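You operate a simulated robot arm through the tools that you are given. There is no shell and no other tool. Be economical: measure what you need, move in short steps, check, and stop when the job is done.

You run a simulated robot arm. Do the job below in one go: nothing can be reset, and whatever is moved stays where it is left.

TASK
Take the blue bottle from the top of the dark bench and leave it on the top of the long check table. Shut the upper cabinet drawer. Take the shim of the far cab with the largest size on its label from the top of the packing block table and put it in the inside of the white tray by the air unit. Put the rubber block from the top of the check bench on top of the round filter there. Take the white block on the top of the check bench and put it away on the low end of the roller lane. Put the small carton that says "filters" from the top of the check bench on top of the black round pad and the small carton marked "clips" on top of the roof coil. Push the blue lead clip shut. The order is free. Set down upright: blue bottle, small carton.

The check looks at the end state, three seconds after you hand in, the way a careful person would. Anything else that was tipped, shoved, dropped, spilled or broken makes it a failure.

THE ROBOT
A 7-joint arm with a vacuum gripper on a trunk, on a base that drives. Base frame: it is fixed to the floor where the robot stands at the start and does not move with it; the origin is under the middle of the robot, x ahead of it, y to its left, z up; the surface under the hand at the start is at about z = 0.88. Lengths are in m, angles in rad, forces in N, time in s.
Its first joint turns from -2.897 to 2.897 rad. Places, roughly: blue bottle [0.75, 0, 1]; blue lead clip [-0.2, 4.7, 1]; inside of the white tray by the air unit (14x16 cm [-13.1, 3.52, 0.8]; low end of the roller lane (34x22 cm) [-12.28, 6.06, 0.8]; roof coil (16x16x4 cm) [-2.8, -1.7, 0.9]; round filter (7x7x10 cm) [-3.5, -1.9, 0.9]; round pad (17x26x4 cm) [-1.9, -1.8, 0.9]; rubber block [-3.25, -2, 0.75]; shim of the far cab [-10.5, 3.75, 0.75]; small carton [-2, -1.75, 1]; top of the long check table [0.6, -3.1, 0.8]; upper cabinet drawer [0.3, -0.7, 0.7]; white block [-3, -1.75, 1]. Payload 1.06 kg.
Tool frame: the origin (TCP) lies in the middle of the cups' lips, and z points out of the cups. The gripper has 1 cup of 0.024 m across, covering 0.024 by 0.024 m (tool x, y); the bellows give 0.008 m. With the vacuum on, a cup seals on a smooth face that it is pressed against (1 to 4 N); it does not hold porous or soft things. The pull reaches 23 N.
Orientation is that of the tool frame in the base frame, as a unit quaternion [w, x, y, z]. With the cups facing straight down, the tool's x points along the base's -x, its y along +y and its z along -z.

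THE INTERFACE
- The arm moves only by the tool send_rows. Its argument "deltas" is a list of rows, each a list of 3 entries, a list of its own where there are three numbers: the vacuum: 1 switches it on, 0 off, then the shift along the tool's x, y, z in cm, then the turn, a rotation vector about the tool's x, y, z in rad. In form: [[vacuum, [dx, dy, dz], [ax, ay, az]], ...]. A call has 1 to 10 rows; each row shifts and turns the commanded pose from where the row before left it, along the tool's axes as they then stand. Each row takes 0.2 s and may step no farther than 0.05 m and 0.15 rad from the row before; otherwise, or with a gripper value out of range, the whole call is refused. Where a pose cannot be reached the arm comes as near as it can. A force on the tool above 40 N (or 10 N above the force at the start of the call, whichever is more), or a blocked arm, ends the call early, and 0.2 s more pass. The pull builds up within a second once a cup has sealed. Time passes only in rows, and 0.2 s behind the last, so rows that do not move give it time. The reply holds the time, the measured pose of the TCP, the force on the tool along the base axes and the pull of the vacuum, in the units named above and with some noise, with the torque about the TCP (base axes, N m) and any sound that the robot's microphone picked up.
- Cameras (640 x 400 px; columns grow to the right, rows downward): "scene" is now at [0.1645, 0.1368, 1.4854]; the picture's right is [-0.80, -0.60, 0.00], its down [-0.33, 0.45, -0.83] and it looks along [0.50, -0.67, -0.56] (base axes); focal length 273 px, centre (320, 200). "wrist" rides on the gripper at [0.078, 0.019, -0.096] in the tool frame; the picture's right is [-0.24, 0.97, 0.00], its down [-0.71, -0.17, -0.68] and it looks along [-0.67, -0.16, 0.73] (tool axes); focal length 243 px, centre (320, 200). There is no depth. A picture from a camera that has moved, and an enlarged one, comes with that camera's place and axes in the base frame and with its lens. The place of the scene camera against the robot may be out by one fixed shift of up to 0.018 m in any direction.
- grab_frame(camera): a new picture of that camera. No time passes.
- steer(legs): drives the robot by 1 to 6 legs, each [ahead, left, turn to the left] in m, m and rad, along the robot's own axes; the way and the turn of a leg run together, so that a leg with both is an arc; at most 1.5 m and 3.142 rad a leg. The arm and the cameras ride along, it lands a little off, and it stops where it bumps. It gives what a move gives.
- turn_head(pan, tilt): turns the head with the scene camera to pan (to the left, within 2.094 rad either way) and tilt (down, from -0.506 to 1.204), counted from straight ahead of the robot. It gives what a move gives.
- zoom(camera, box): a new picture of the part [left, top, right, bottom] of that camera's present view, enlarged. No time passes.
- job_done(): hands the job in; it is judged then, once.

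Go step by step. Nothing tells you exact positions but the pictures and the camera data: compare them with the known pose of the tool, close in by small moves and look again before you grip or let go. The budget is 207 turns and 180 pictures, counting those below and the enlarged ones. Unless the task says otherwise, let go and move clear before handing in.

The tools are called by a JSON object that holds its "name" and its "arguments". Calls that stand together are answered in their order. send_rows: Moves the arm, as the interface text tells. Its arguments: {"type":"object","properties":{"deltas":{"type":"array","items":{"type":"array"}}},"required":["deltas"]} The other tools are called the same way: steer (legs) drives the base; turn_head (pan, tilt) turns the head that bears the scene camera; grab_frame (camera) takes a picture; zoom (camera, box) takes an enlarged picture of a part of a camera's view; job_done () hands the job in.

At the start:

```text
time_s: 0.0
tcp_pos: [0.6057, -0.3679, 1.1646]
tcp_rot: [0.0, -0.001, 1.0, 0.001]
wrist_force: [0.0, 0.5, 0.1]
torque: [-0.03, 0.03, -0.03]
pull: 0.0
robot x, y, heading: [-0.0025, -0.0056, 0.002]
head pan, tilt: [-0.93, 0.59]
```

scene: 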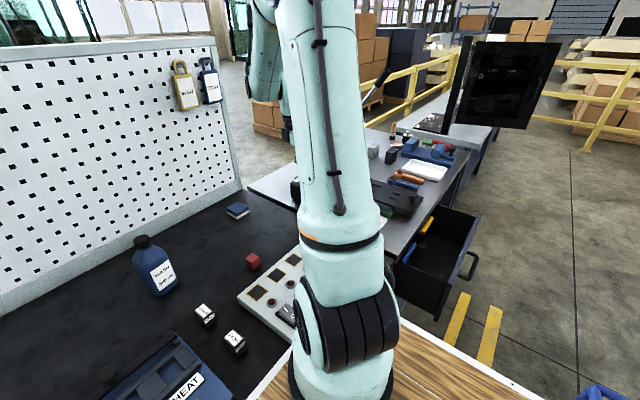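
wrist: 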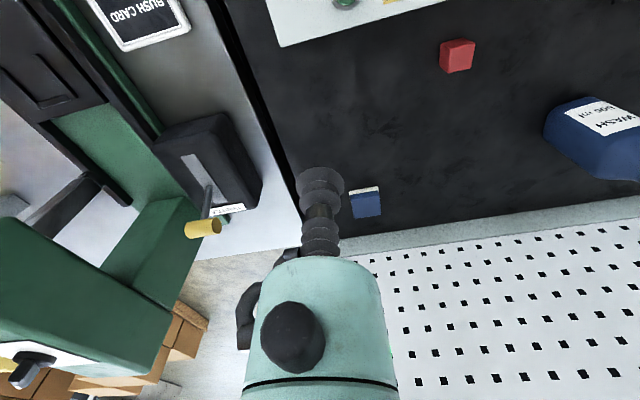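

I see the dark bench with the blue bottle ahead and the open drawer to the right. First I look around to locate things.

{"name": "turn_head", "arguments": {"pan": 0.0, "tilt": 0.6}}

{"name": "grab_frame", "arguments": {"camera": "scene"}}

{"name": "turn_head", "arguments": {"pan": -1.5, "tilt": 0.5}}

{"name": "grab_frame", "arguments": {"camera": "scene"}}

```text
time_s: 1.2
tcp_pos: [0.6057, -0.3673, 1.1635]
tcp_rot: [0.001, 0.0, 1.0, 0.0]
wrist_force: [0.4, 0.0, 0.7]
torque: [-0.02, 0.01, 0.0]
pull: 0.1
robot x, y, heading: [-0.002, 0.0004, -0.001]
head pan, tilt: [0.0, 0.6]
```

```text
177 pictures are left
camera scene: at [0.1999, 0.2079, 1.4844], right [0.0, -1.0, 0.0], down [-0.56, 0.0, -0.83], along [0.83, 0.0, -0.56], focal length 273 px, centre (320, 200)
```

scene: 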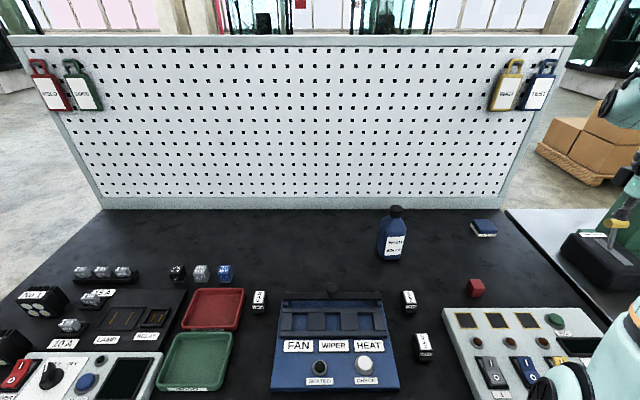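

```text
time_s: 2.8
tcp_pos: [0.6056, -0.3684, 1.1643]
tcp_rot: [0.001, 0.001, 1.0, 0.0]
wrist_force: [0.4, 0.0, -0.2]
torque: [0.02, 0.01, -0.03]
pull: 0.1
robot x, y, heading: [-0.0026, 0.0023, -0.001]
head pan, tilt: [-1.499, 0.499]
```

```text
176 pictures are left
camera scene: at [0.1181, 0.1172, 1.4935], right [-1.0, -0.07, 0.0], down [-0.03, 0.48, -0.88], along [0.06, -0.88, -0.48], focal length 273 px, centre (320, 200)
```

scene: 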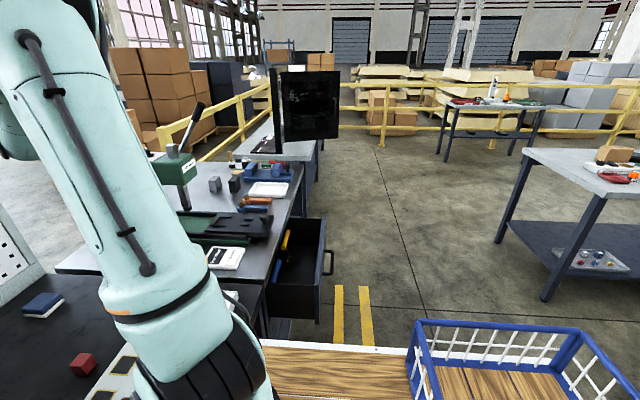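

I look down to the right and behind to understand the wooden surface and the routes.

{"name": "turn_head", "arguments": {"pan": -1.5, "tilt": 1.1}}

{"name": "grab_frame", "arguments": {"camera": "scene"}}

{"name": "turn_head", "arguments": {"pan": -2.09, "tilt": 0.5}}

{"name": "grab_frame", "arguments": {"camera": "scene"}}

{"name": "turn_head", "arguments": {"pan": 2.09, "tilt": 0.5}}

{"name": "grab_frame", "arguments": {"camera": "scene"}}

```text
time_s: 3.8
tcp_pos: [0.6054, -0.3679, 1.1652]
tcp_rot: [0.0, 0.0, 1.0, 0.0]
wrist_force: [1.0, -0.3, 0.0]
torque: [0.01, 0.0, -0.05]
pull: 0.1
robot x, y, heading: [-0.0019, 0.0004, 0.0]
head pan, tilt: [-1.499, 1.1]
```

```text
175 pictures are left
camera scene: at [0.116, 0.1449, 1.4458], right [-1.0, -0.07, 0.0], down [-0.06, 0.89, -0.45], along [0.03, -0.45, -0.89], focal length 273 px, centre (320, 200)
```

scene: 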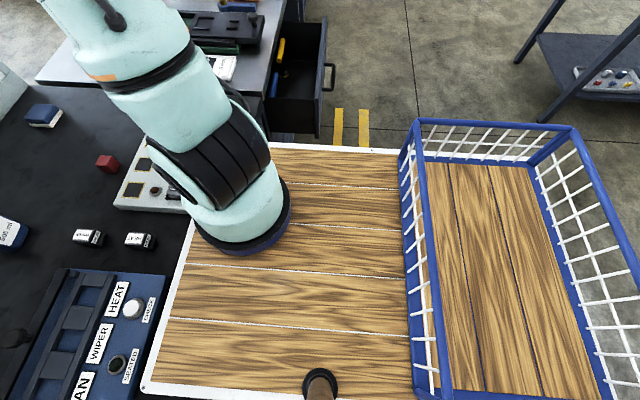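

```text
time_s: 4.8
tcp_pos: [0.6048, -0.3686, 1.1643]
tcp_rot: [0.0, 0.001, 1.0, 0.001]
wrist_force: [0.7, -0.6, -0.4]
torque: [-0.02, -0.03, -0.03]
pull: 0.0
robot x, y, heading: [0.0037, -0.0005, 0.006]
head pan, tilt: [-2.089, 0.499]
```

```text
174 pictures are left
camera scene: at [0.0665, 0.1289, 1.4934], right [-0.87, 0.49, 0.0], down [0.24, 0.42, -0.88], along [-0.43, -0.76, -0.48], focal length 273 px, centre (320, 200)
```

scene: 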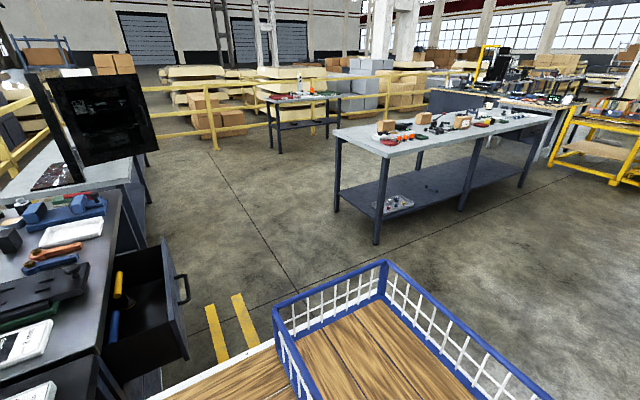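

```text
time_s: 8.2
tcp_pos: [0.605, -0.3676, 1.1643]
tcp_rot: [0.0, 0.001, 1.0, 0.0]
wrist_force: [-0.3, -0.1, 0.3]
torque: [0.01, 0.0, -0.01]
pull: 0.1
robot x, y, heading: [0.0004, 0.0012, -0.001]
head pan, tilt: [2.089, 0.499]
```

```text
173 pictures are left
camera scene: at [0.0664, 0.287, 1.4935], right [0.87, 0.5, 0.0], down [0.24, -0.42, -0.88], along [-0.43, 0.76, -0.48], focal length 273 px, centre (320, 200)
```

scene: 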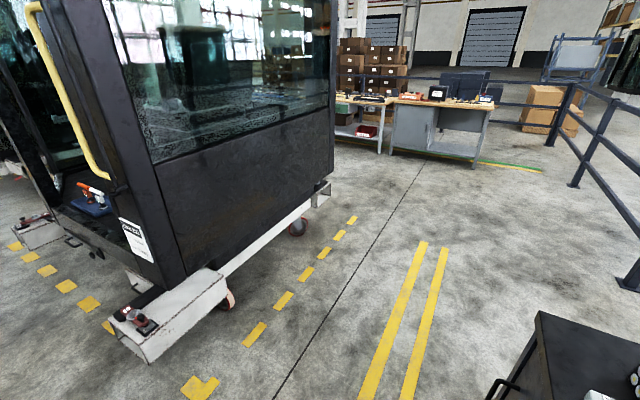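

The wooden deck and basket are the robot's own base. The bottle cap is estimated at about (0.80, 0.0, 1.05); I move the cup near it at a safe height and look.

{"name": "send_rows", "arguments": {"deltas": [[0, [-1.8, 4.1, 0], [0, 0, 0]], [0, [-1.8, 4.1, 0], [0, 0, 0]], [0, [-1.8, 4.1, 0], [0, 0, 0]], [0, [-1.8, 4.1, 0], [0, 0, 0]], [0, [-1.8, 4.1, 0], [0, 0, 0]], [0, [-1.8, 4.1, 0], [0, 0, 0]], [0, [-1.8, 4.1, 0], [0, 0, 0]], [0, [-1.8, 4.1, 0], [0, 0, 0]], [0, [-1.8, 4.0, 0], [0, 0, 0]], [0, [0, 0, 0], [0, 0, 0]]]}}

{"name": "turn_head", "arguments": {"pan": -0.2, "tilt": 0.6}}

{"name": "grab_frame", "arguments": {"camera": "scene"}}

{"name": "grab_frame", "arguments": {"camera": "wrist"}}

```text
time_s: 10.4
tcp_pos: [0.7689, 0.0013, 1.1645]
tcp_rot: [0.0, 0.0, 1.0, -0.001]
wrist_force: [-0.4, 0.4, -0.5]
torque: [0.0, -0.01, -0.04]
pull: 0.0
robot x, y, heading: [-0.0025, 0.0008, -0.004]
head pan, tilt: [2.089, 0.499]
```

```text
time_s: 12.5
tcp_pos: [0.7692, 0.0015, 1.1655]
tcp_rot: [0.0, 0.0, 1.0, 0.0]
wrist_force: [-0.2, 0.9, -0.4]
torque: [0.02, 0.01, 0.0]
pull: 0.1
robot x, y, heading: [-0.0016, -0.0005, -0.001]
head pan, tilt: [-0.201, 0.6]
```

```text
172 pictures are left
camera scene: at [0.1981, 0.1904, 1.4844], right [-0.2, -0.98, 0.0], down [-0.55, 0.11, -0.83], along [0.81, -0.16, -0.56], focal length 273 px, centre (320, 200)
```

scene: 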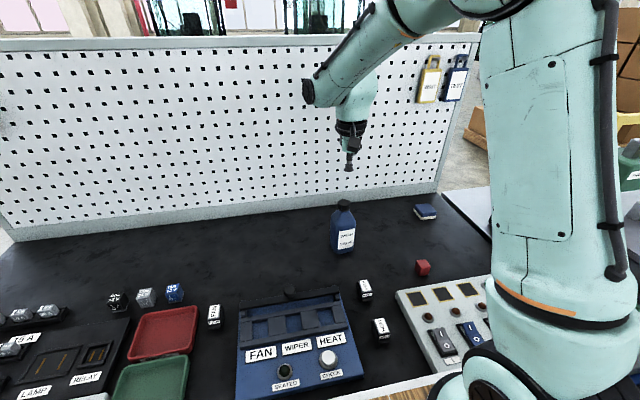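

```text
171 pictures are left
camera wrist: at [0.6892, 0.0203, 1.2604], right [0.24, 0.97, 0.0], down [0.71, -0.17, 0.68], along [0.67, -0.16, -0.73], focal length 243 px, centre (320, 200)
```

wrist: 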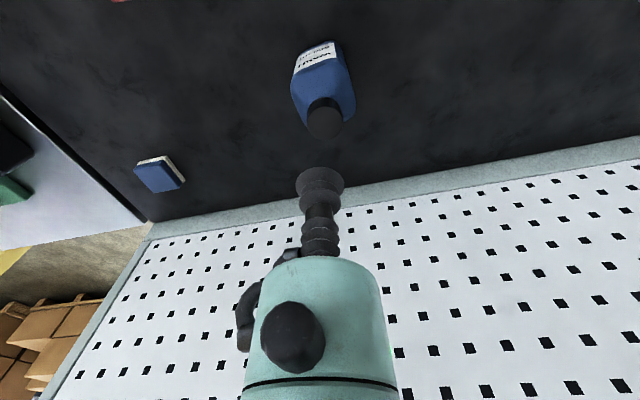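

Cap lies at about (0.788, 0.002, ~1.05). I shift 2 cm ahead and come down to just above it.

{"name": "send_rows", "arguments": {"deltas": [[0, [-1.9, 0, 2.5], [0, 0, 0]], [0, [0, 0, 3], [0, 0, 0]], [0, [0, 0, 3], [0, 0, 0]], [0, [0, 0, 0], [0, 0, 0]]]}}

{"name": "grab_frame", "arguments": {"camera": "wrist"}}

{"name": "zoom", "arguments": {"camera": "scene", "box": [290, 120, 410, 270]}}

```text
time_s: 13.5
tcp_pos: [0.7853, -0.0014, 1.0818]
tcp_rot: [0.0, 0.0, 1.0, 0.001]
wrist_force: [-0.8, 0.2, -0.2]
torque: [-0.02, 0.0, 0.0]
pull: 0.0
robot x, y, heading: [-0.0012, -0.0009, -0.001]
head pan, tilt: [-0.201, 0.6]
```

```text
170 pictures are left
camera wrist: at [0.7061, 0.0175, 1.1764], right [0.24, 0.97, 0.0], down [0.71, -0.17, 0.68], along [0.67, -0.16, -0.73], focal length 243 px, centre (320, 200)
```

wrist: 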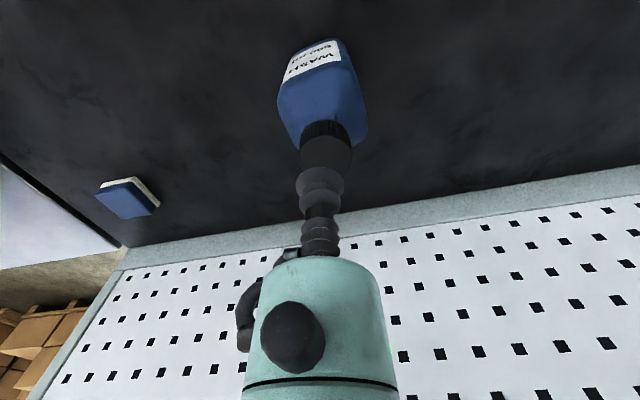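

```text
2.67 times, centred on (350, 195) of scene
camera zoom: at [0.1981, 0.1904, 1.4844], right [-0.2, -0.98, 0.0], down [-0.55, 0.11, -0.83], along [0.81, -0.16, -0.56], focal length 729 px, centre (240, 213)
```

zoom: 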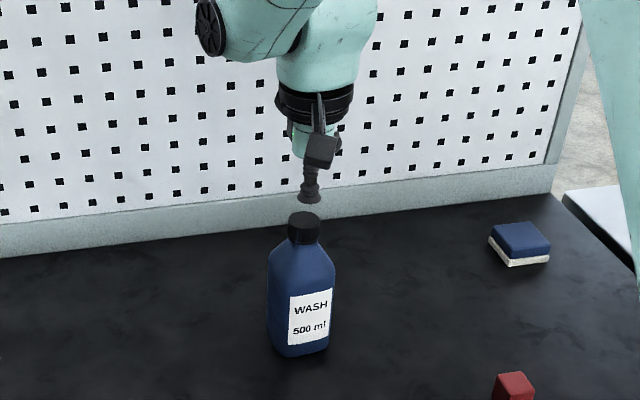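

Cap is about 4 mm to the left of the cup; I correct and descend gently with vacuum on.

{"name": "send_rows", "arguments": {"deltas": [[1, [0, 0.4, 1], [0, 0, 0]], [1, [0, 0, 0.6], [0, 0, 0]], [1, [0, 0, 0.3], [0, 0, 0]], [1, [0, 0, 0], [0, 0, 0]]]}}

```text
time_s: 14.5
tcp_pos: [0.7844, 0.0036, 1.0608]
tcp_rot: [0.001, 0.0, 1.0, 0.0]
wrist_force: [0.0, -0.4, -1.0]
torque: [-0.01, -0.02, 0.0]
pull: 0.0
robot x, y, heading: [0.0003, -0.0011, 0.001]
head pan, tilt: [-0.201, 0.6]
```

{"name": "send_rows", "arguments": {"deltas": [[1, [0, 0, 0.3], [0, 0, 0]], [1, [0, 0, 0.2], [0, 0, 0]], [1, [0, 0, 0], [0, 0, 0]]]}}

{"name": "zoom", "arguments": {"camera": "scene", "box": [290, 120, 410, 270]}}

```text
time_s: 15.3
tcp_pos: [0.7847, 0.0043, 1.0543]
tcp_rot: [0.0, 0.0, 1.0, 0.0]
wrist_force: [0.3, -0.1, -1.1]
torque: [0.01, -0.01, 0.01]
pull: 0.1
robot x, y, heading: [0.0016, -0.0011, -0.005]
head pan, tilt: [-0.201, 0.6]
```

```text
2.67 times, centred on (350, 195) of scene
camera zoom: at [0.1981, 0.1904, 1.4844], right [-0.2, -0.98, 0.0], down [-0.55, 0.11, -0.83], along [0.81, -0.16, -0.56], focal length 729 px, centre (240, 213)
```

zoom: 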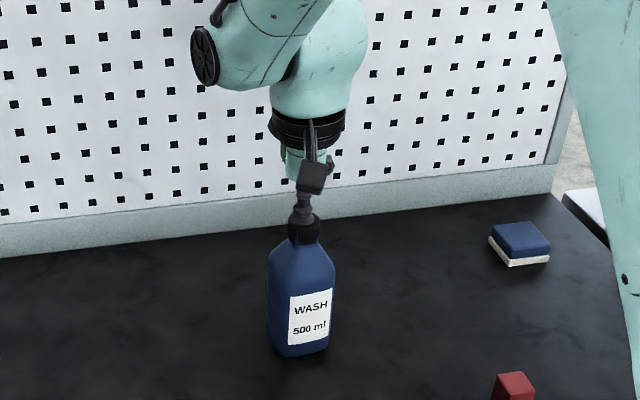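

Nearly touching; a few millimetres more.

{"name": "send_rows", "arguments": {"deltas": [[1, [0, 0, 0.2], [0, 0, 0]], [1, [0, 0, 0.2], [0, 0, 0]], [1, [0, 0, 0], [0, 0, 0]], [1, [0, 0, 0], [0, 0, 0]]]}}

```text
time_s: 16.3
tcp_pos: [0.7854, 0.0038, 1.0512]
tcp_rot: [0.0, 0.0, 1.0, 0.0]
wrist_force: [-0.1, -0.4, 0.1]
torque: [-0.01, 0.03, -0.02]
pull: 22.6
robot x, y, heading: [0.0026, 0.0018, 0.002]
head pan, tilt: [-0.201, 0.6]
```

Sealed (22.6 N). Lift the bottle.

{"name": "send_rows", "arguments": {"deltas": [[1, [0, 0, -1], [0, 0, 0]], [1, [0, 0, -3], [0, 0, 0]], [1, [0, 0, -4], [0, 0, 0]], [1, [0, 0, -4], [0, 0, 0]], [1, [0, 0, -4], [0, 0, 0]], [1, [4, 0, -2], [0, 0, 0]], [1, [4, 0, 0], [0, 0, 0]], [1, [4, 0, 0], [0, 0, 0]], [1, [4, 0, 0], [0, 0, 0]], [1, [0, 0, 0], [0, 0, 0]]]}}

{"name": "turn_head", "arguments": {"pan": -1.3, "tilt": 0.35}}

{"name": "grab_frame", "arguments": {"camera": "scene"}}

```text
time_s: 18.5
tcp_pos: [0.6262, 0.0047, 1.2303]
tcp_rot: [0.0, 0.001, 1.0, 0.001]
wrist_force: [-0.6, 0.9, -5.6]
torque: [0.03, -0.01, 0.0]
pull: 23.1
robot x, y, heading: [-0.0002, -0.0019, -0.0]
head pan, tilt: [-0.201, 0.6]
```

```text
time_s: 19.9
tcp_pos: [0.6257, 0.0053, 1.2299]
tcp_rot: [0.0, 0.0, 1.0, 0.0]
wrist_force: [-0.2, 0.1, -4.9]
torque: [0.03, 0.0, -0.01]
pull: 22.8
robot x, y, heading: [0.0013, 0.001, 0.0]
head pan, tilt: [-1.3, 0.351]
```

```text
167 pictures are left
camera scene: at [0.1366, 0.1183, 1.5071], right [-0.96, -0.27, 0.0], down [-0.09, 0.33, -0.94], along [0.25, -0.9, -0.34], focal length 273 px, centre (320, 200)
```

scene: 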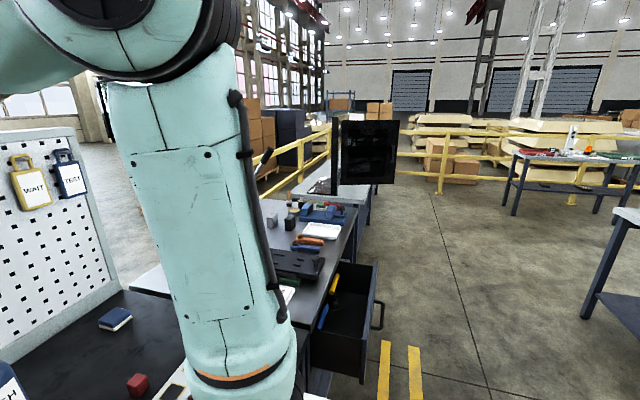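

Bottle held. The base is compact, so I back away and strafe right along the aisle toward the long check table, then look.

{"name": "steer", "arguments": {"legs": [[-0.55, 0, 0], [0, -1.4, 0], [0, -1.2, 0]]}}

{"name": "turn_head", "arguments": {"pan": -0.3, "tilt": 0.5}}

{"name": "grab_frame", "arguments": {"camera": "scene"}}

{"name": "grab_frame", "arguments": {"camera": "wrist"}}

```text
time_s: 35.2
tcp_pos: [0.0282, -2.5792, 1.231]
tcp_rot: [-0.001, 0.024, 1.0, 0.0]
wrist_force: [0.5, -0.3, -5.3]
torque: [-0.02, 0.03, 0.0]
pull: 22.5
robot x, y, heading: [-0.5927, -2.5525, -0.048]
head pan, tilt: [-1.3, 0.351]
```

```text
time_s: 36.4
tcp_pos: [0.028, -2.5801, 1.2297]
tcp_rot: [0.0, 0.024, 1.0, 0.0]
wrist_force: [0.2, -0.4, -5.5]
torque: [0.0, 0.01, 0.04]
pull: 23.0
robot x, y, heading: [-0.6012, -2.5542, -0.052]
head pan, tilt: [-0.3, 0.499]
```

```text
166 pictures are left
camera scene: at [-0.3908, -2.3832, 1.4935], right [-0.34, -0.94, 0.0], down [-0.45, 0.16, -0.88], along [0.83, -0.3, -0.48], focal length 273 px, centre (320, 200)
```

scene: 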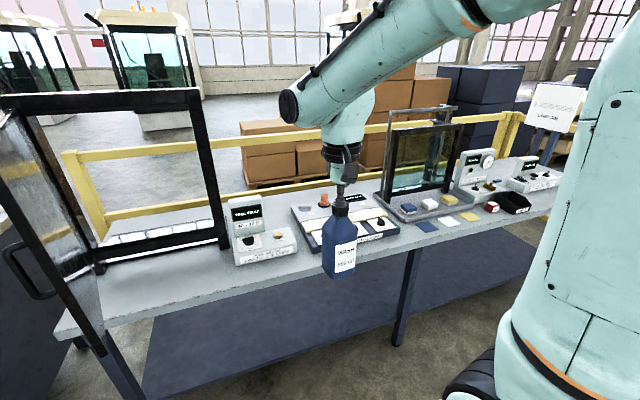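

```text
165 pictures are left
camera wrist: at [-0.0496, -2.5567, 1.3259], right [0.28, 0.96, 0.0], down [0.7, -0.2, 0.68], along [0.66, -0.19, -0.73], focal length 243 px, centre (320, 200)
```

wrist: 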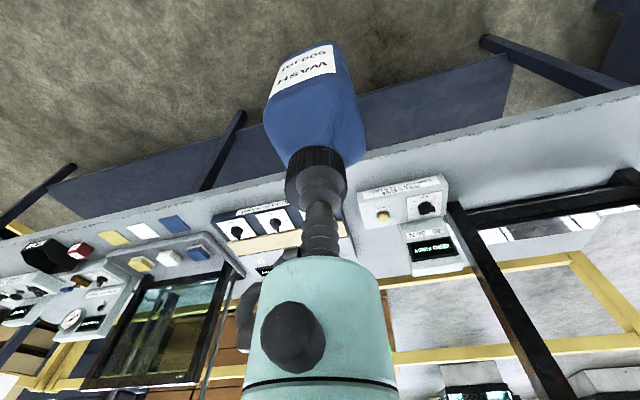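

The long check table is ahead; there is free surface left of the small tester in front of the black frame, around (0.41, -2.22). I drive nearer, keeping clear of the open glass door.

{"name": "steer", "arguments": {"legs": [[0.27, 0.25, 0.05]]}}

{"name": "grab_frame", "arguments": {"camera": "scene"}}

{"name": "grab_frame", "arguments": {"camera": "wrist"}}

```text
time_s: 38.8
tcp_pos: [0.3075, -2.3199, 1.2307]
tcp_rot: [0.0, 0.005, 1.0, -0.001]
wrist_force: [0.2, 0.7, -4.6]
torque: [-0.01, 0.01, 0.02]
pull: 22.8
robot x, y, heading: [-0.3232, -2.3182, -0.008]
head pan, tilt: [-0.3, 0.499]
```

```text
164 pictures are left
camera scene: at [-0.1185, -2.141, 1.4935], right [-0.3, -0.95, 0.0], down [-0.46, 0.15, -0.88], along [0.84, -0.27, -0.48], focal length 273 px, centre (320, 200)
```

scene: 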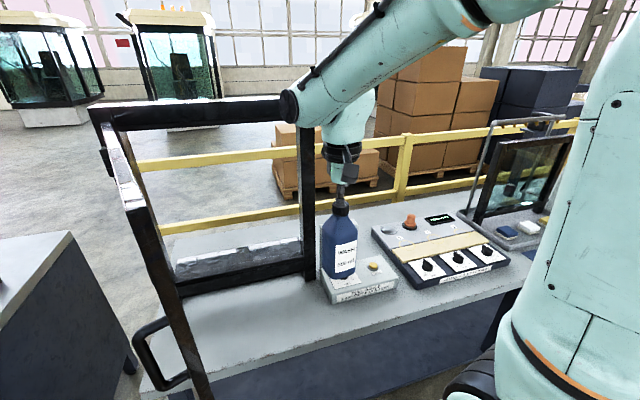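

```text
163 pictures are left
camera wrist: at [0.2293, -2.3008, 1.3258], right [0.24, 0.97, 0.0], down [0.71, -0.18, 0.68], along [0.66, -0.17, -0.73], focal length 243 px, centre (320, 200)
```

wrist: 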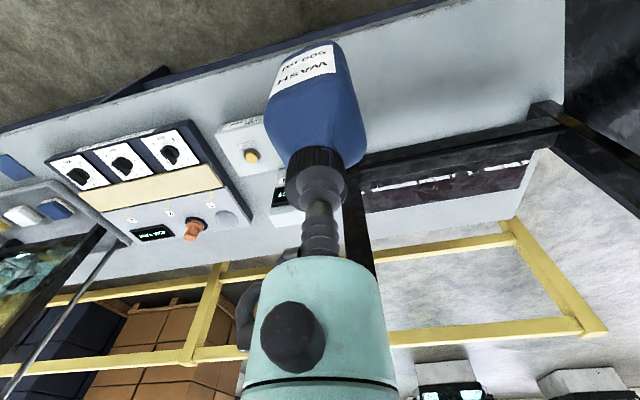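

I shift the bottle over the free spot (0.425, -2.19), then look before lowering.

{"name": "send_rows", "arguments": {"deltas": [[1, [-2, 2.2, 0], [0, 0, 0]], [1, [-2, 2.2, 0], [0, 0, 0]], [1, [-2, 2.2, 0], [0, 0, 0]], [1, [-2, 2.2, 0], [0, 0, 0]], [1, [-2, 2.2, 0], [0, 0, 0]], [1, [-1.7, 2, 0], [0, 0, 0]], [1, [0, 0, 4], [0, 0, 0]], [1, [0, 0, 4], [0, 0, 0]], [1, [0, 0, 4], [0, 0, 0]], [1, [0, 0, 3], [0, 0, 0]]]}}

{"name": "grab_frame", "arguments": {"camera": "scene"}}

{"name": "grab_frame", "arguments": {"camera": "wrist"}}

```text
time_s: 41.0
tcp_pos: [0.4253, -2.1895, 1.0791]
tcp_rot: [0.0, 0.004, 1.0, 0.0]
wrist_force: [0.8, 0.2, -4.7]
torque: [0.01, -0.01, 0.01]
pull: 22.8
robot x, y, heading: [-0.3173, -2.3219, -0.008]
head pan, tilt: [-0.3, 0.499]
```

```text
162 pictures are left
camera scene: at [-0.1188, -2.1411, 1.4935], right [-0.3, -0.95, 0.0], down [-0.46, 0.15, -0.88], along [0.84, -0.27, -0.48], focal length 273 px, centre (320, 200)
```

scene: 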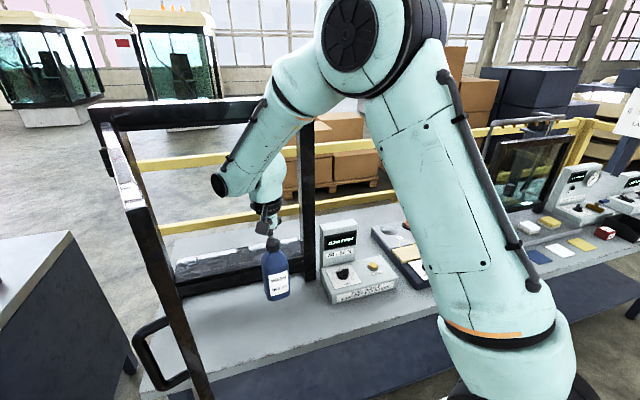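

```text
161 pictures are left
camera wrist: at [0.347, -2.1697, 1.1752], right [0.24, 0.97, 0.0], down [0.71, -0.18, 0.69], along [0.66, -0.17, -0.73], focal length 243 px, centre (320, 200)
```

wrist: 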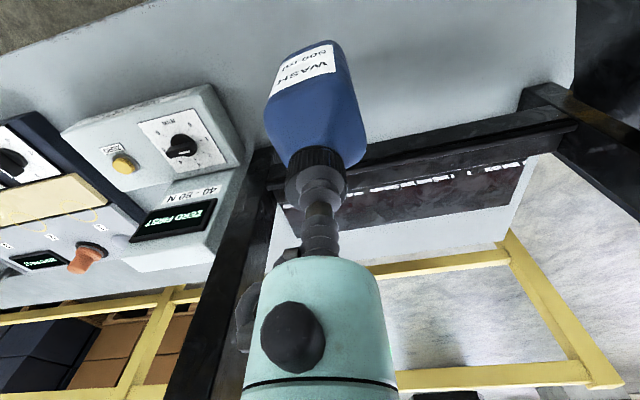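

Clear around the bottle; lower in small steps until it touches.

{"name": "send_rows", "arguments": {"deltas": [[1, [0, 0, 2.5], [0, 0, 0]], [1, [0, 0, 2.5], [0, 0, 0]], [1, [0, 0, 1.5], [0, 0, 0]], [1, [0, 0, 1], [0, 0, 0]], [1, [0, 0, 0.5], [0, 0, 0]], [1, [0, 0, 0], [0, 0, 0]]]}}

{"name": "zoom", "arguments": {"camera": "scene", "box": [180, 200, 380, 325]}}

```text
time_s: 42.4
tcp_pos: [0.4255, -2.1895, 1.0024]
tcp_rot: [-0.001, 0.004, 1.0, 0.0]
wrist_force: [-0.7, 0.5, -4.9]
torque: [-0.01, 0.02, 0.0]
pull: 22.7
robot x, y, heading: [-0.3178, -2.3193, -0.012]
head pan, tilt: [-0.3, 0.499]
```

```text
3.20 times, centred on (280, 262) of scene
camera zoom: at [-0.1185, -2.141, 1.4935], right [-0.3, -0.95, 0.0], down [-0.46, 0.15, -0.88], along [0.84, -0.27, -0.48], focal length 875 px, centre (448, 0)
```

zoom: 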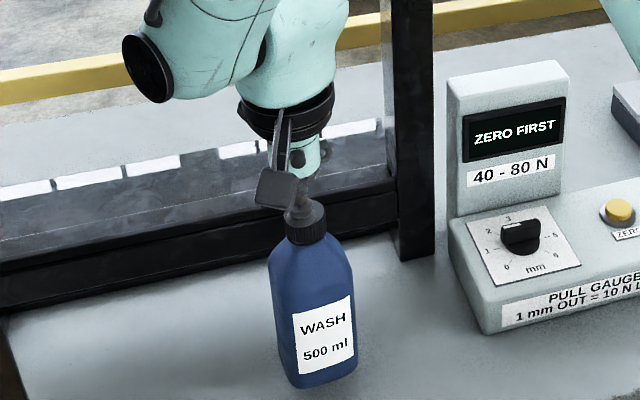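

{"name": "send_rows", "arguments": {"deltas": [[1, [0, 0, 0.5], [0, 0, 0]], [1, [0, 0, 0.5], [0, 0, 0]], [1, [0, 0, 0.5], [0, 0, 0]], [1, [0, 0, 0], [0, 0, 0]]]}}

```text
time_s: 43.4
tcp_pos: [0.4264, -2.1908, 0.985]
tcp_rot: [0.0, 0.005, 1.0, 0.0]
wrist_force: [-0.7, -0.2, -5.5]
torque: [-0.02, 0.04, -0.01]
pull: 23.0
robot x, y, heading: [-0.3169, -2.3195, -0.008]
head pan, tilt: [-0.3, 0.499]
```

{"name": "send_rows", "arguments": {"deltas": [[1, [0, 0, 0.4], [0, 0, 0]], [1, [0, 0, 0.4], [0, 0, 0]], [1, [0, 0, 0.4], [0, 0, 0]], [1, [0, 0, 0], [0, 0, 0]]]}}

{"name": "zoom", "arguments": {"camera": "scene", "box": [180, 200, 380, 325]}}

```text
time_s: 44.4
tcp_pos: [0.4265, -2.1907, 0.9733]
tcp_rot: [0.0, 0.004, 1.0, 0.0]
wrist_force: [-0.2, -0.6, -6.0]
torque: [0.03, 0.01, -0.01]
pull: 22.9
robot x, y, heading: [-0.3136, -2.3225, -0.01]
head pan, tilt: [-0.3, 0.499]
```

```text
3.20 times, centred on (280, 262) of scene
camera zoom: at [-0.1185, -2.141, 1.4935], right [-0.3, -0.95, 0.0], down [-0.46, 0.15, -0.88], along [0.84, -0.27, -0.48], focal length 875 px, centre (448, 0)
```

zoom: 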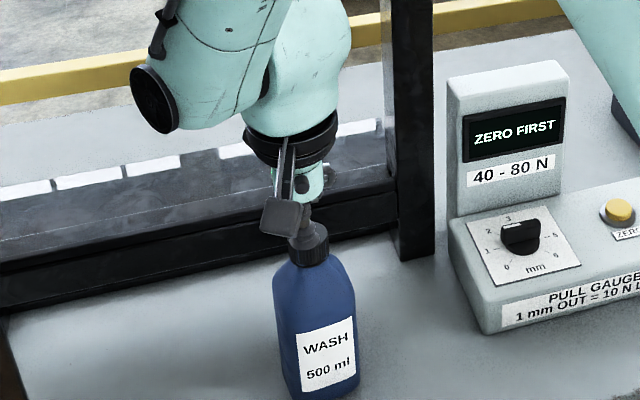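

Still hanging; continue.

{"name": "send_rows", "arguments": {"deltas": [[1, [0, 0, 0.4], [0, 0, 0]], [1, [0, 0, 0.4], [0, 0, 0]], [1, [0, 0, 0.4], [0, 0, 0]], [1, [0, 0, 0], [0, 0, 0]]]}}

{"name": "send_rows", "arguments": {"deltas": [[1, [0, 0, 0.3], [0, 0, 0]], [1, [0, 0, 0], [0, 0, 0]]]}}

{"name": "zoom", "arguments": {"camera": "scene", "box": [180, 225, 380, 350]}}

```text
time_s: 45.4
tcp_pos: [0.4262, -2.1892, 0.9612]
tcp_rot: [0.0, 0.004, 1.0, -0.001]
wrist_force: [-3.3, 1.4, 19.4]
torque: [-0.04, -0.15, 0.03]
pull: 22.6
robot x, y, heading: [-0.3207, -2.3203, -0.013]
head pan, tilt: [-0.3, 0.499]
```

```text
time_s: 45.8
tcp_pos: [0.4269, -2.1902, 0.962]
tcp_rot: [0.002, 0.003, 1.0, 0.001]
wrist_force: [-4.1, 0.7, 20.3]
torque: [-0.07, -0.08, 0.0]
pull: 24.0
robot x, y, heading: [-0.3193, -2.3207, -0.009]
head pan, tilt: [-0.3, 0.499]
stopped in row 2: the force on the tool passed its limit at 45 N (the readings are from after the stop); the commanded pose is now the measured one
```

```text
3.20 times, centred on (280, 288) of scene
camera zoom: at [-0.1197, -2.141, 1.4936], right [-0.3, -0.95, 0.0], down [-0.46, 0.15, -0.88], along [0.84, -0.27, -0.48], focal length 875 px, centre (448, -80)
```

zoom: 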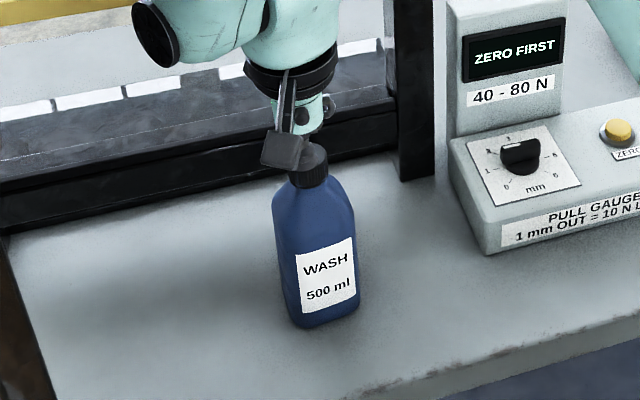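

The bottle stands on the table, well inside the edge. I relieve the press, release, wait and lift off.

{"name": "send_rows", "arguments": {"deltas": [[1, [0, 0, -0.3], [0, 0, 0]], [0, [0, 0, 0], [0, 0, 0]], [0, [0, 0, 0], [0, 0, 0]], [0, [0, 0, 0], [0, 0, 0]], [0, [0, 0, 0], [0, 0, 0]], [0, [0, 0, 0], [0, 0, 0]]]}}

{"name": "send_rows", "arguments": {"deltas": [[0, [0, 0, -0.5], [0, 0, 0]], [0, [0, 0, -2], [0, 0, 0]], [0, [0, 0, -4], [0, 0, 0]], [0, [0, 0, -4], [0, 0, 0]], [0, [0, 0, -4], [0, 0, 0]], [0, [0, 0, -4], [0, 0, 0]]]}}

{"name": "grab_frame", "arguments": {"camera": "scene"}}

```text
time_s: 47.2
tcp_pos: [0.4278, -2.1892, 0.9636]
tcp_rot: [0.001, 0.004, 1.0, 0.0]
wrist_force: [-1.3, 0.3, 5.3]
torque: [-0.01, -0.03, 0.0]
pull: 0.1
robot x, y, heading: [-0.3197, -2.3189, -0.008]
head pan, tilt: [-0.3, 0.499]
```

```text
time_s: 48.6
tcp_pos: [0.4297, -2.1908, 1.1473]
tcp_rot: [0.002, 0.003, 1.0, 0.001]
wrist_force: [0.1, 0.3, -0.4]
torque: [0.02, -0.01, 0.01]
pull: 0.1
robot x, y, heading: [-0.3163, -2.324, -0.007]
head pan, tilt: [-0.3, 0.499]
```

```text
157 pictures are left
camera scene: at [-0.1184, -2.1409, 1.4934], right [-0.3, -0.95, 0.0], down [-0.46, 0.15, -0.88], along [0.84, -0.27, -0.48], focal length 273 px, centre (320, 200)
```

scene: 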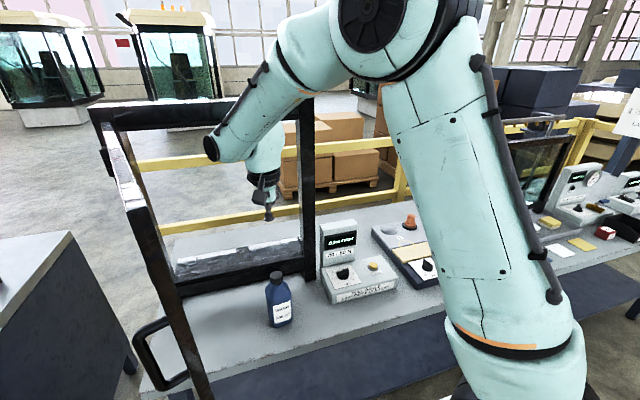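

Bottle stands upright. I retract, back out and strafe left toward the drawer.

{"name": "send_rows", "arguments": {"deltas": [[0, [2, 0, -4], [0, 0, 0]], [0, [4, 0, -2], [0, 0, 0]], [0, [4, 0, 0], [0, 0, 0]], [0, [4, -2, 0], [0, 0, 0]], [0, [0, 0, 0], [0, 0, 0]]]}}

{"name": "steer", "arguments": {"legs": [[-0.45, 0, 0], [0, 1.45, 0.0]]}}

{"name": "turn_head", "arguments": {"pan": 0.0, "tilt": 0.65}}

{"name": "grab_frame", "arguments": {"camera": "scene"}}

{"name": "grab_frame", "arguments": {"camera": "wrist"}}

```text
time_s: 49.8
tcp_pos: [0.2871, -2.2111, 1.2092]
tcp_rot: [0.002, 0.003, 1.0, 0.001]
wrist_force: [-0.2, 0.6, 0.0]
torque: [0.04, 0.03, -0.05]
pull: 0.1
robot x, y, heading: [-0.3163, -2.321, -0.0]
head pan, tilt: [-0.3, 0.499]
```

```text
time_s: 59.5
tcp_pos: [-0.1661, -0.7443, 1.2091]
tcp_rot: [0.001, 0.007, 1.0, 0.001]
wrist_force: [0.8, 0.3, -0.2]
torque: [-0.04, -0.01, -0.02]
pull: 0.1
robot x, y, heading: [-0.7729, -0.8492, -0.012]
head pan, tilt: [-0.3, 0.499]
```

```text
time_s: 60.3
tcp_pos: [-0.1668, -0.7445, 1.2098]
tcp_rot: [0.002, 0.007, 1.0, 0.001]
wrist_force: [0.3, -0.2, 0.3]
torque: [0.01, -0.02, 0.0]
pull: 0.1
robot x, y, heading: [-0.7714, -0.8487, -0.017]
head pan, tilt: [0.0, 0.649]
```

```text
156 pictures are left
camera scene: at [-0.5714, -0.6442, 1.4802], right [-0.02, -1.0, 0.0], down [-0.6, 0.01, -0.8], along [0.8, -0.01, -0.6], focal length 273 px, centre (320, 200)
```

scene: 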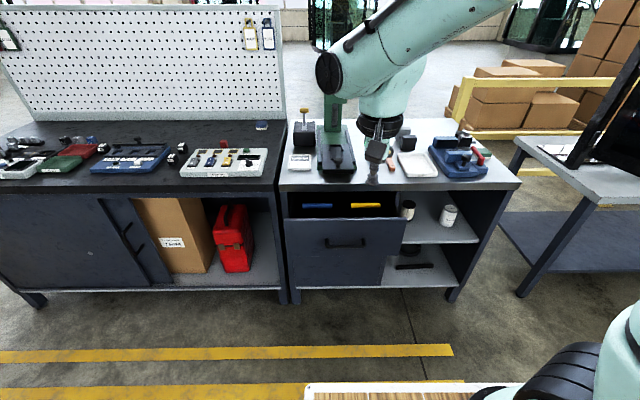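

```text
155 pictures are left
camera wrist: at [-0.2455, -0.7236, 1.3051], right [0.25, 0.97, 0.0], down [0.7, -0.18, 0.69], along [0.67, -0.17, -0.73], focal length 243 px, centre (320, 200)
```

wrist: 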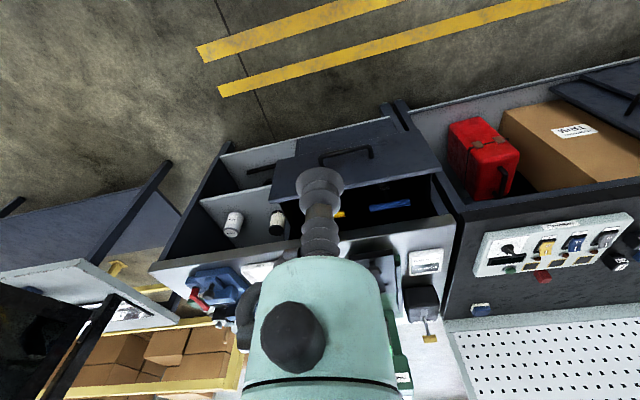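

The drawer front is at roughly x≈0.2, top z≈0.78, handle near y≈-0.75. I tilt the tool to point forward while high, to push the front face.

{"name": "send_rows", "arguments": {"deltas": [[0, [0, 0, 0], [0, -0.15, 0]], [0, [0, 0, 0], [0, -0.15, 0]], [0, [0, 0, 0], [0, -0.15, 0]], [0, [0, 0, 0], [0, -0.15, 0]], [0, [0, 0, 0], [0, -0.15, 0]], [0, [0, 0, 0], [0, -0.15, 0]], [0, [0, 0, 0], [0, -0.15, 0]], [0, [0, 0, 0], [0, -0.15, 0]], [0, [0, 0, 0], [0, -0.15, 0]], [0, [0, 0, 0], [0, -0.15, 0]]]}}

{"name": "grab_frame", "arguments": {"camera": "scene"}}

{"name": "grab_frame", "arguments": {"camera": "wrist"}}

```text
time_s: 62.1
tcp_pos: [-0.1992, -0.7022, 1.2098]
tcp_rot: [0.53, -0.044, 0.845, 0.057]
wrist_force: [0.0, -0.8, 1.0]
torque: [-0.02, -0.01, 0.0]
pull: 0.0
out of reach, approached as far as the arm can: row 5
robot x, y, heading: [-0.7737, -0.8494, -0.012]
head pan, tilt: [0.0, 0.649]
stopped in row 9: the arm was blocked; the commanded pose is now the measured one
```

```text
154 pictures are left
camera scene: at [-0.5791, -0.6013, 1.4872], right [0.46, -0.89, 0.0], down [-0.48, -0.25, -0.84], along [0.75, 0.39, -0.54], focal length 273 px, centre (320, 200)
```

scene: 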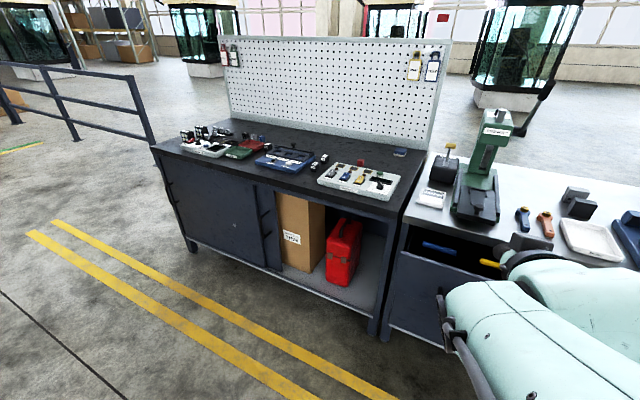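

```text
153 pictures are left
camera wrist: at [-0.3224, -0.6967, 1.181], right [-0.03, 0.97, 0.26], down [-0.28, -0.26, 0.93], along [0.96, -0.05, 0.28], focal length 243 px, centre (320, 200)
```

wrist: 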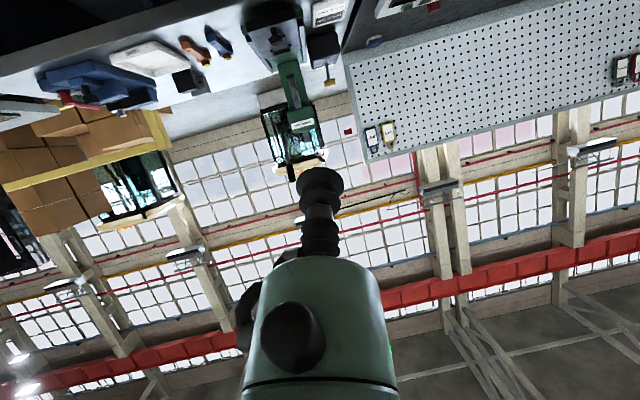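

The arm brushed against the head limit when folded that close; the tool is tilted about 64°, which is enough. I move it forward and down in front of the drawer.

{"name": "send_rows", "arguments": {"deltas": [[0, [2.0, -0.5, 3.7], [0, 0, 0]], [0, [2.0, -0.5, 3.7], [0, 0, 0]], [0, [2.0, -0.5, 3.7], [0, 0, 0]]]}}

{"name": "turn_head", "arguments": {"pan": 0.3, "tilt": 0.65}}

{"name": "grab_frame", "arguments": {"camera": "scene"}}

```text
time_s: 62.6
tcp_pos: [-0.2341, -0.61, 1.1621]
tcp_rot: [0.523, -0.169, 0.827, 0.121]
wrist_force: [0.2, 0.8, -0.3]
torque: [0.03, 0.01, -0.03]
pull: 0.2
robot x, y, heading: [-0.7729, -0.8476, -0.019]
head pan, tilt: [0.0, 0.649]
stopped in row 2: the arm was blocked; the commanded pose is now the measured one
```

```text
time_s: 63.4
tcp_pos: [-0.2343, -0.6112, 1.1606]
tcp_rot: [0.524, -0.167, 0.826, 0.12]
wrist_force: [-0.1, -0.2, 0.6]
torque: [-0.04, 0.01, -0.02]
pull: 0.1
robot x, y, heading: [-0.7716, -0.847, -0.013]
head pan, tilt: [0.3, 0.649]
```

```text
152 pictures are left
camera scene: at [-0.5991, -0.5777, 1.4832], right [0.74, -0.67, 0.0], down [-0.39, -0.43, -0.82], along [0.55, 0.6, -0.58], focal length 273 px, centre (320, 200)
```

scene: 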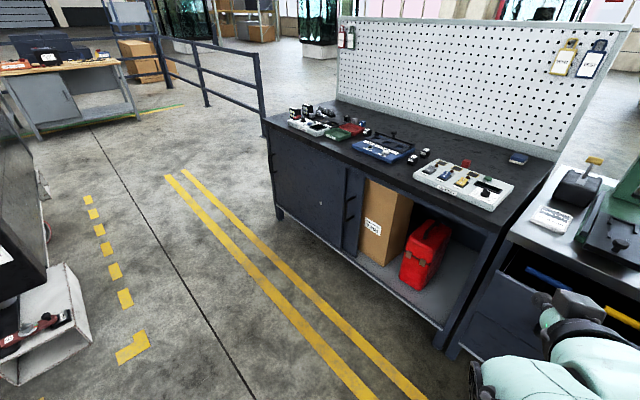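

The arm seems to be pressing against the head. I back it off to the right, undoing yaw and some tilt.

{"name": "send_rows", "arguments": {"deltas": [[0, [-0.7, -4, 1.4], [0.09, 0.1, 0.04]], [0, [-0.7, -4, 1.4], [0.09, 0.1, 0.04]], [0, [-0.7, -4, 1.4], [0.09, 0.1, 0.04]], [0, [-0.7, -4, 1.4], [0.09, 0.1, 0.04]], [0, [0, 0, 0], [0, 0, 0]]]}}

{"name": "grab_frame", "arguments": {"camera": "scene"}}

```text
time_s: 64.1
tcp_pos: [-0.2344, -0.6308, 1.1449]
tcp_rot: [0.44, -0.199, 0.874, 0.047]
wrist_force: [0.0, -0.2, 0.2]
torque: [-0.01, -0.01, -0.02]
pull: 0.0
robot x, y, heading: [-0.7733, -0.8472, -0.015]
head pan, tilt: [0.3, 0.649]
stopped in row 3: the arm was blocked; the commanded pose is now the measured one
```

```text
151 pictures are left
camera scene: at [-0.5946, -0.583, 1.4809], right [0.68, -0.73, 0.0], down [-0.44, -0.41, -0.8], along [0.59, 0.55, -0.6], focal length 273 px, centre (320, 200)
```

scene: 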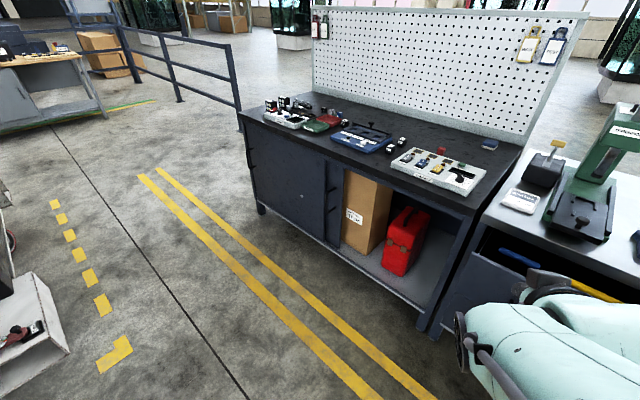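

I look at the arm itself to see what blocks it.

{"name": "turn_head", "arguments": {"pan": -1.6, "tilt": 0.8}}

{"name": "grab_frame", "arguments": {"camera": "scene"}}

{"name": "grab_frame", "arguments": {"camera": "wrist"}}

```text
time_s: 66.0
tcp_pos: [-0.2334, -0.6306, 1.1467]
tcp_rot: [0.44, -0.199, 0.874, 0.048]
wrist_force: [-0.1, -0.5, -0.2]
torque: [0.02, -0.03, -0.02]
pull: 0.0
robot x, y, heading: [-0.7764, -0.8468, -0.017]
head pan, tilt: [-1.6, 0.799]
```

```text
150 pictures are left
camera scene: at [-0.6026, -0.5796, 1.4742], right [0.75, -0.66, 0.0], down [-0.44, -0.49, -0.75], along [0.5, 0.56, -0.66], focal length 273 px, centre (320, 200)
```

scene: 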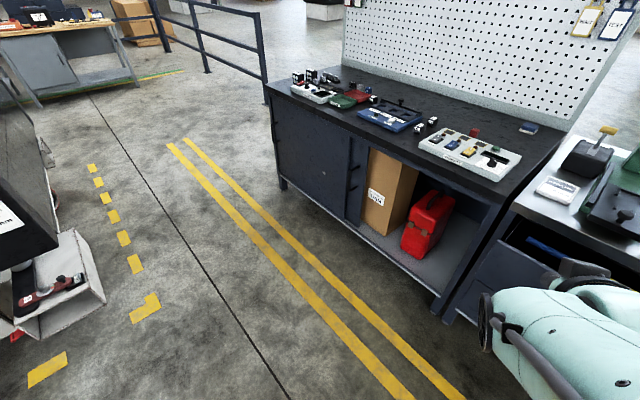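

```text
149 pictures are left
camera wrist: at [-0.3556, -0.6617, 1.1408], right [-0.25, 0.96, 0.1], down [-0.07, -0.12, 0.99], along [0.97, 0.24, 0.1], focal length 243 px, centre (320, 200)
```

wrist: 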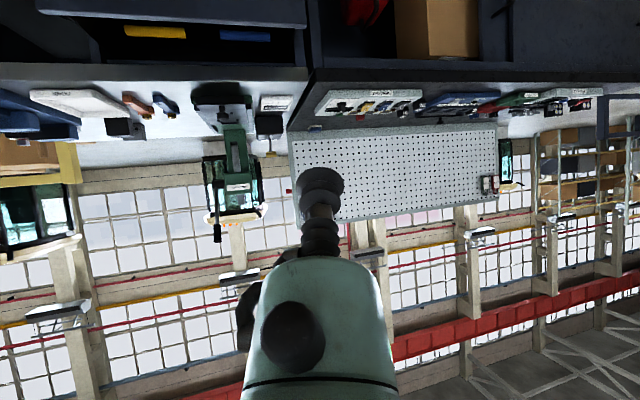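

The head is wedged against a link of the arm. I turn the head far left to free it, then move the arm.

{"name": "turn_head", "arguments": {"pan": 1.6, "tilt": 0.3}}

{"name": "send_rows", "arguments": {"deltas": [[0, [0, -1, 1], [0, 0.12, 0]], [0, [0, -2, 2], [0, 0.12, 0]], [0, [0, -2, 2], [0, 0.12, 0]], [0, [0, -2, 2], [0, 0.12, 0]], [0, [0, -2, 0], [0, 0.12, 0]], [0, [0, 0, 0], [0, 0, 0]]]}}

{"name": "grab_frame", "arguments": {"camera": "scene"}}

```text
time_s: 68.7
tcp_pos: [-0.231, -0.6278, 1.1486]
tcp_rot: [0.44, -0.197, 0.874, 0.053]
wrist_force: [0.0, 0.3, 0.2]
torque: [0.04, -0.01, -0.01]
pull: 0.1
robot x, y, heading: [-0.7733, -0.8511, -0.012]
head pan, tilt: [1.6, 0.3]
```

```text
time_s: 70.1
tcp_pos: [-0.1528, -0.6962, 1.1047]
tcp_rot: [0.163, -0.204, 0.965, -0.011]
wrist_force: [-0.3, 0.1, -0.1]
torque: [0.03, -0.05, 0.01]
pull: 0.0
robot x, y, heading: [-0.7744, -0.8476, -0.013]
head pan, tilt: [1.6, 0.3]
```

```text
148 pictures are left
camera scene: at [-0.6598, -0.5495, 1.5119], right [1.0, 0.02, 0.0], down [0.0, -0.3, -0.96], along [-0.02, 0.96, -0.3], focal length 273 px, centre (320, 200)
```

scene: 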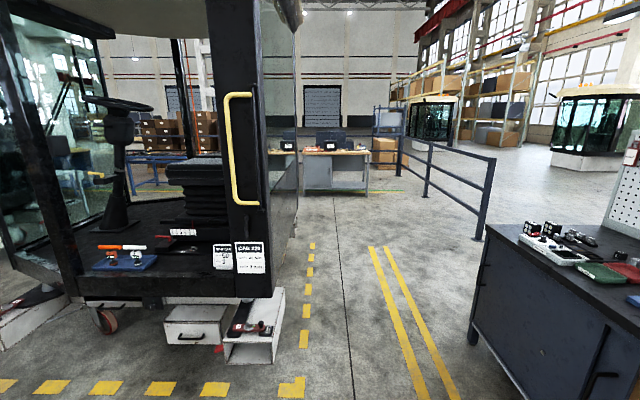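

Freed. I straighten the yaw and extend the arm out forward and lower, away from the head.

{"name": "send_rows", "arguments": {"deltas": [[0, [0, 0, 0], [0.044, 0.013, 0.136]], [0, [0, 0, 0], [0.044, 0.013, 0.136]], [0, [0, 0, 0], [0.044, 0.013, 0.136]], [0, [-2.4, -0.6, 3.4], [0, 0, 0]], [0, [-2.4, -0.6, 3.4], [0, 0, 0]], [0, [-2.4, -0.6, 3.4], [0, 0, 0]], [0, [-2.4, -0.6, 3.4], [0, 0, 0]], [0, [-2.4, -0.6, 3.4], [0, 0, 0]], [0, [0, 0, 0], [0, 0, 0]]]}}

{"name": "turn_head", "arguments": {"pan": 0.0, "tilt": 0.65}}

{"name": "grab_frame", "arguments": {"camera": "scene"}}

```text
time_s: 72.1
tcp_pos: [0.0115, -0.7413, 0.9829]
tcp_rot: [0.158, 0.007, 0.986, -0.044]
wrist_force: [-0.9, -0.9, 0.3]
torque: [-0.02, 0.0, 0.01]
pull: 0.1
robot x, y, heading: [-0.7713, -0.8513, -0.01]
head pan, tilt: [1.6, 0.3]
```

```text
time_s: 73.8
tcp_pos: [0.0112, -0.7409, 0.9815]
tcp_rot: [0.158, 0.007, 0.986, -0.044]
wrist_force: [0.2, -0.2, 0.0]
torque: [0.01, 0.02, -0.01]
pull: 0.1
robot x, y, heading: [-0.773, -0.8474, -0.013]
head pan, tilt: [0.0, 0.649]
```

```text
147 pictures are left
camera scene: at [-0.5715, -0.6439, 1.4801], right [-0.01, -1.0, 0.0], down [-0.6, 0.01, -0.8], along [0.8, -0.01, -0.6], focal length 273 px, centre (320, 200)
```

scene: 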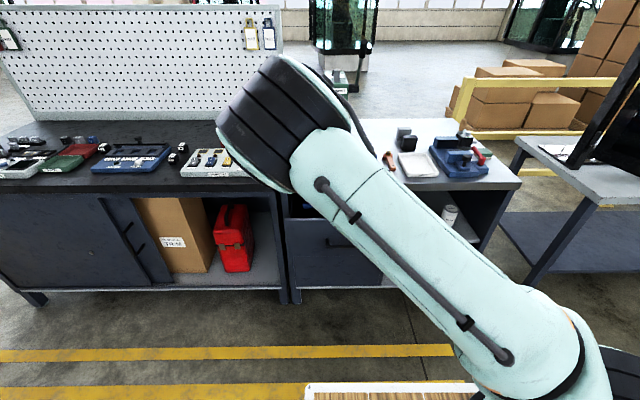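

Head is fine again. Now tilt here, at longer reach.

{"name": "send_rows", "arguments": {"deltas": [[0, [0, 0, 0], [0, -0.15, 0]], [0, [0, 0, 0], [0, -0.15, 0]], [0, [0, 0, 0], [0, -0.15, 0]], [0, [0, 0, 0], [0, -0.15, 0]], [0, [0, 0, 0], [0, -0.15, 0]], [0, [0, 0, 0], [0, -0.15, 0]], [0, [0, 0, 0], [0, 0, 0]]]}}

{"name": "grab_frame", "arguments": {"camera": "wrist"}}

{"name": "grab_frame", "arguments": {"camera": "scene"}}

```text
time_s: 75.4
tcp_pos: [0.0132, -0.741, 0.9831]
tcp_rot: [0.571, -0.013, 0.82, -0.043]
wrist_force: [-0.4, 0.9, -0.6]
torque: [0.01, 0.02, -0.02]
pull: 0.1
out of reach, approached as far as the arm can: row 3
robot x, y, heading: [-0.7684, -0.8484, -0.012]
head pan, tilt: [0.0, 0.649]
```

```text
146 pictures are left
camera wrist: at [-0.1046, -0.7226, 0.9408], right [0.11, 0.98, 0.14], down [-0.4, -0.08, 0.91], along [0.91, -0.15, 0.39], focal length 243 px, centre (320, 200)
```

wrist: 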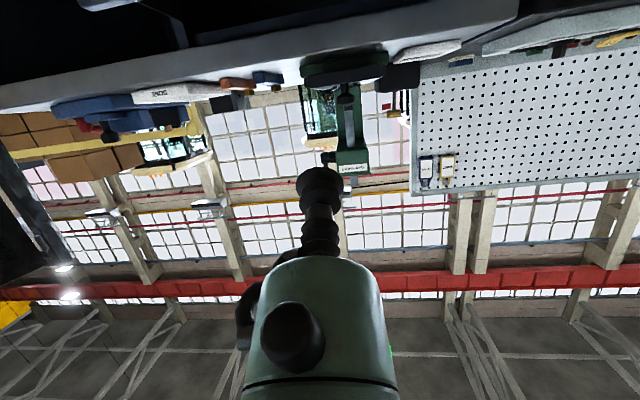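

```text
145 pictures are left
camera scene: at [-0.5715, -0.644, 1.4801], right [-0.01, -1.0, 0.0], down [-0.6, 0.01, -0.8], along [0.8, -0.01, -0.6], focal length 273 px, centre (320, 200)
```

scene: 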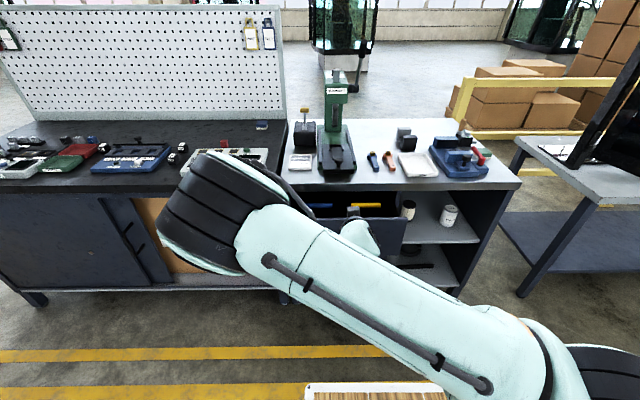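

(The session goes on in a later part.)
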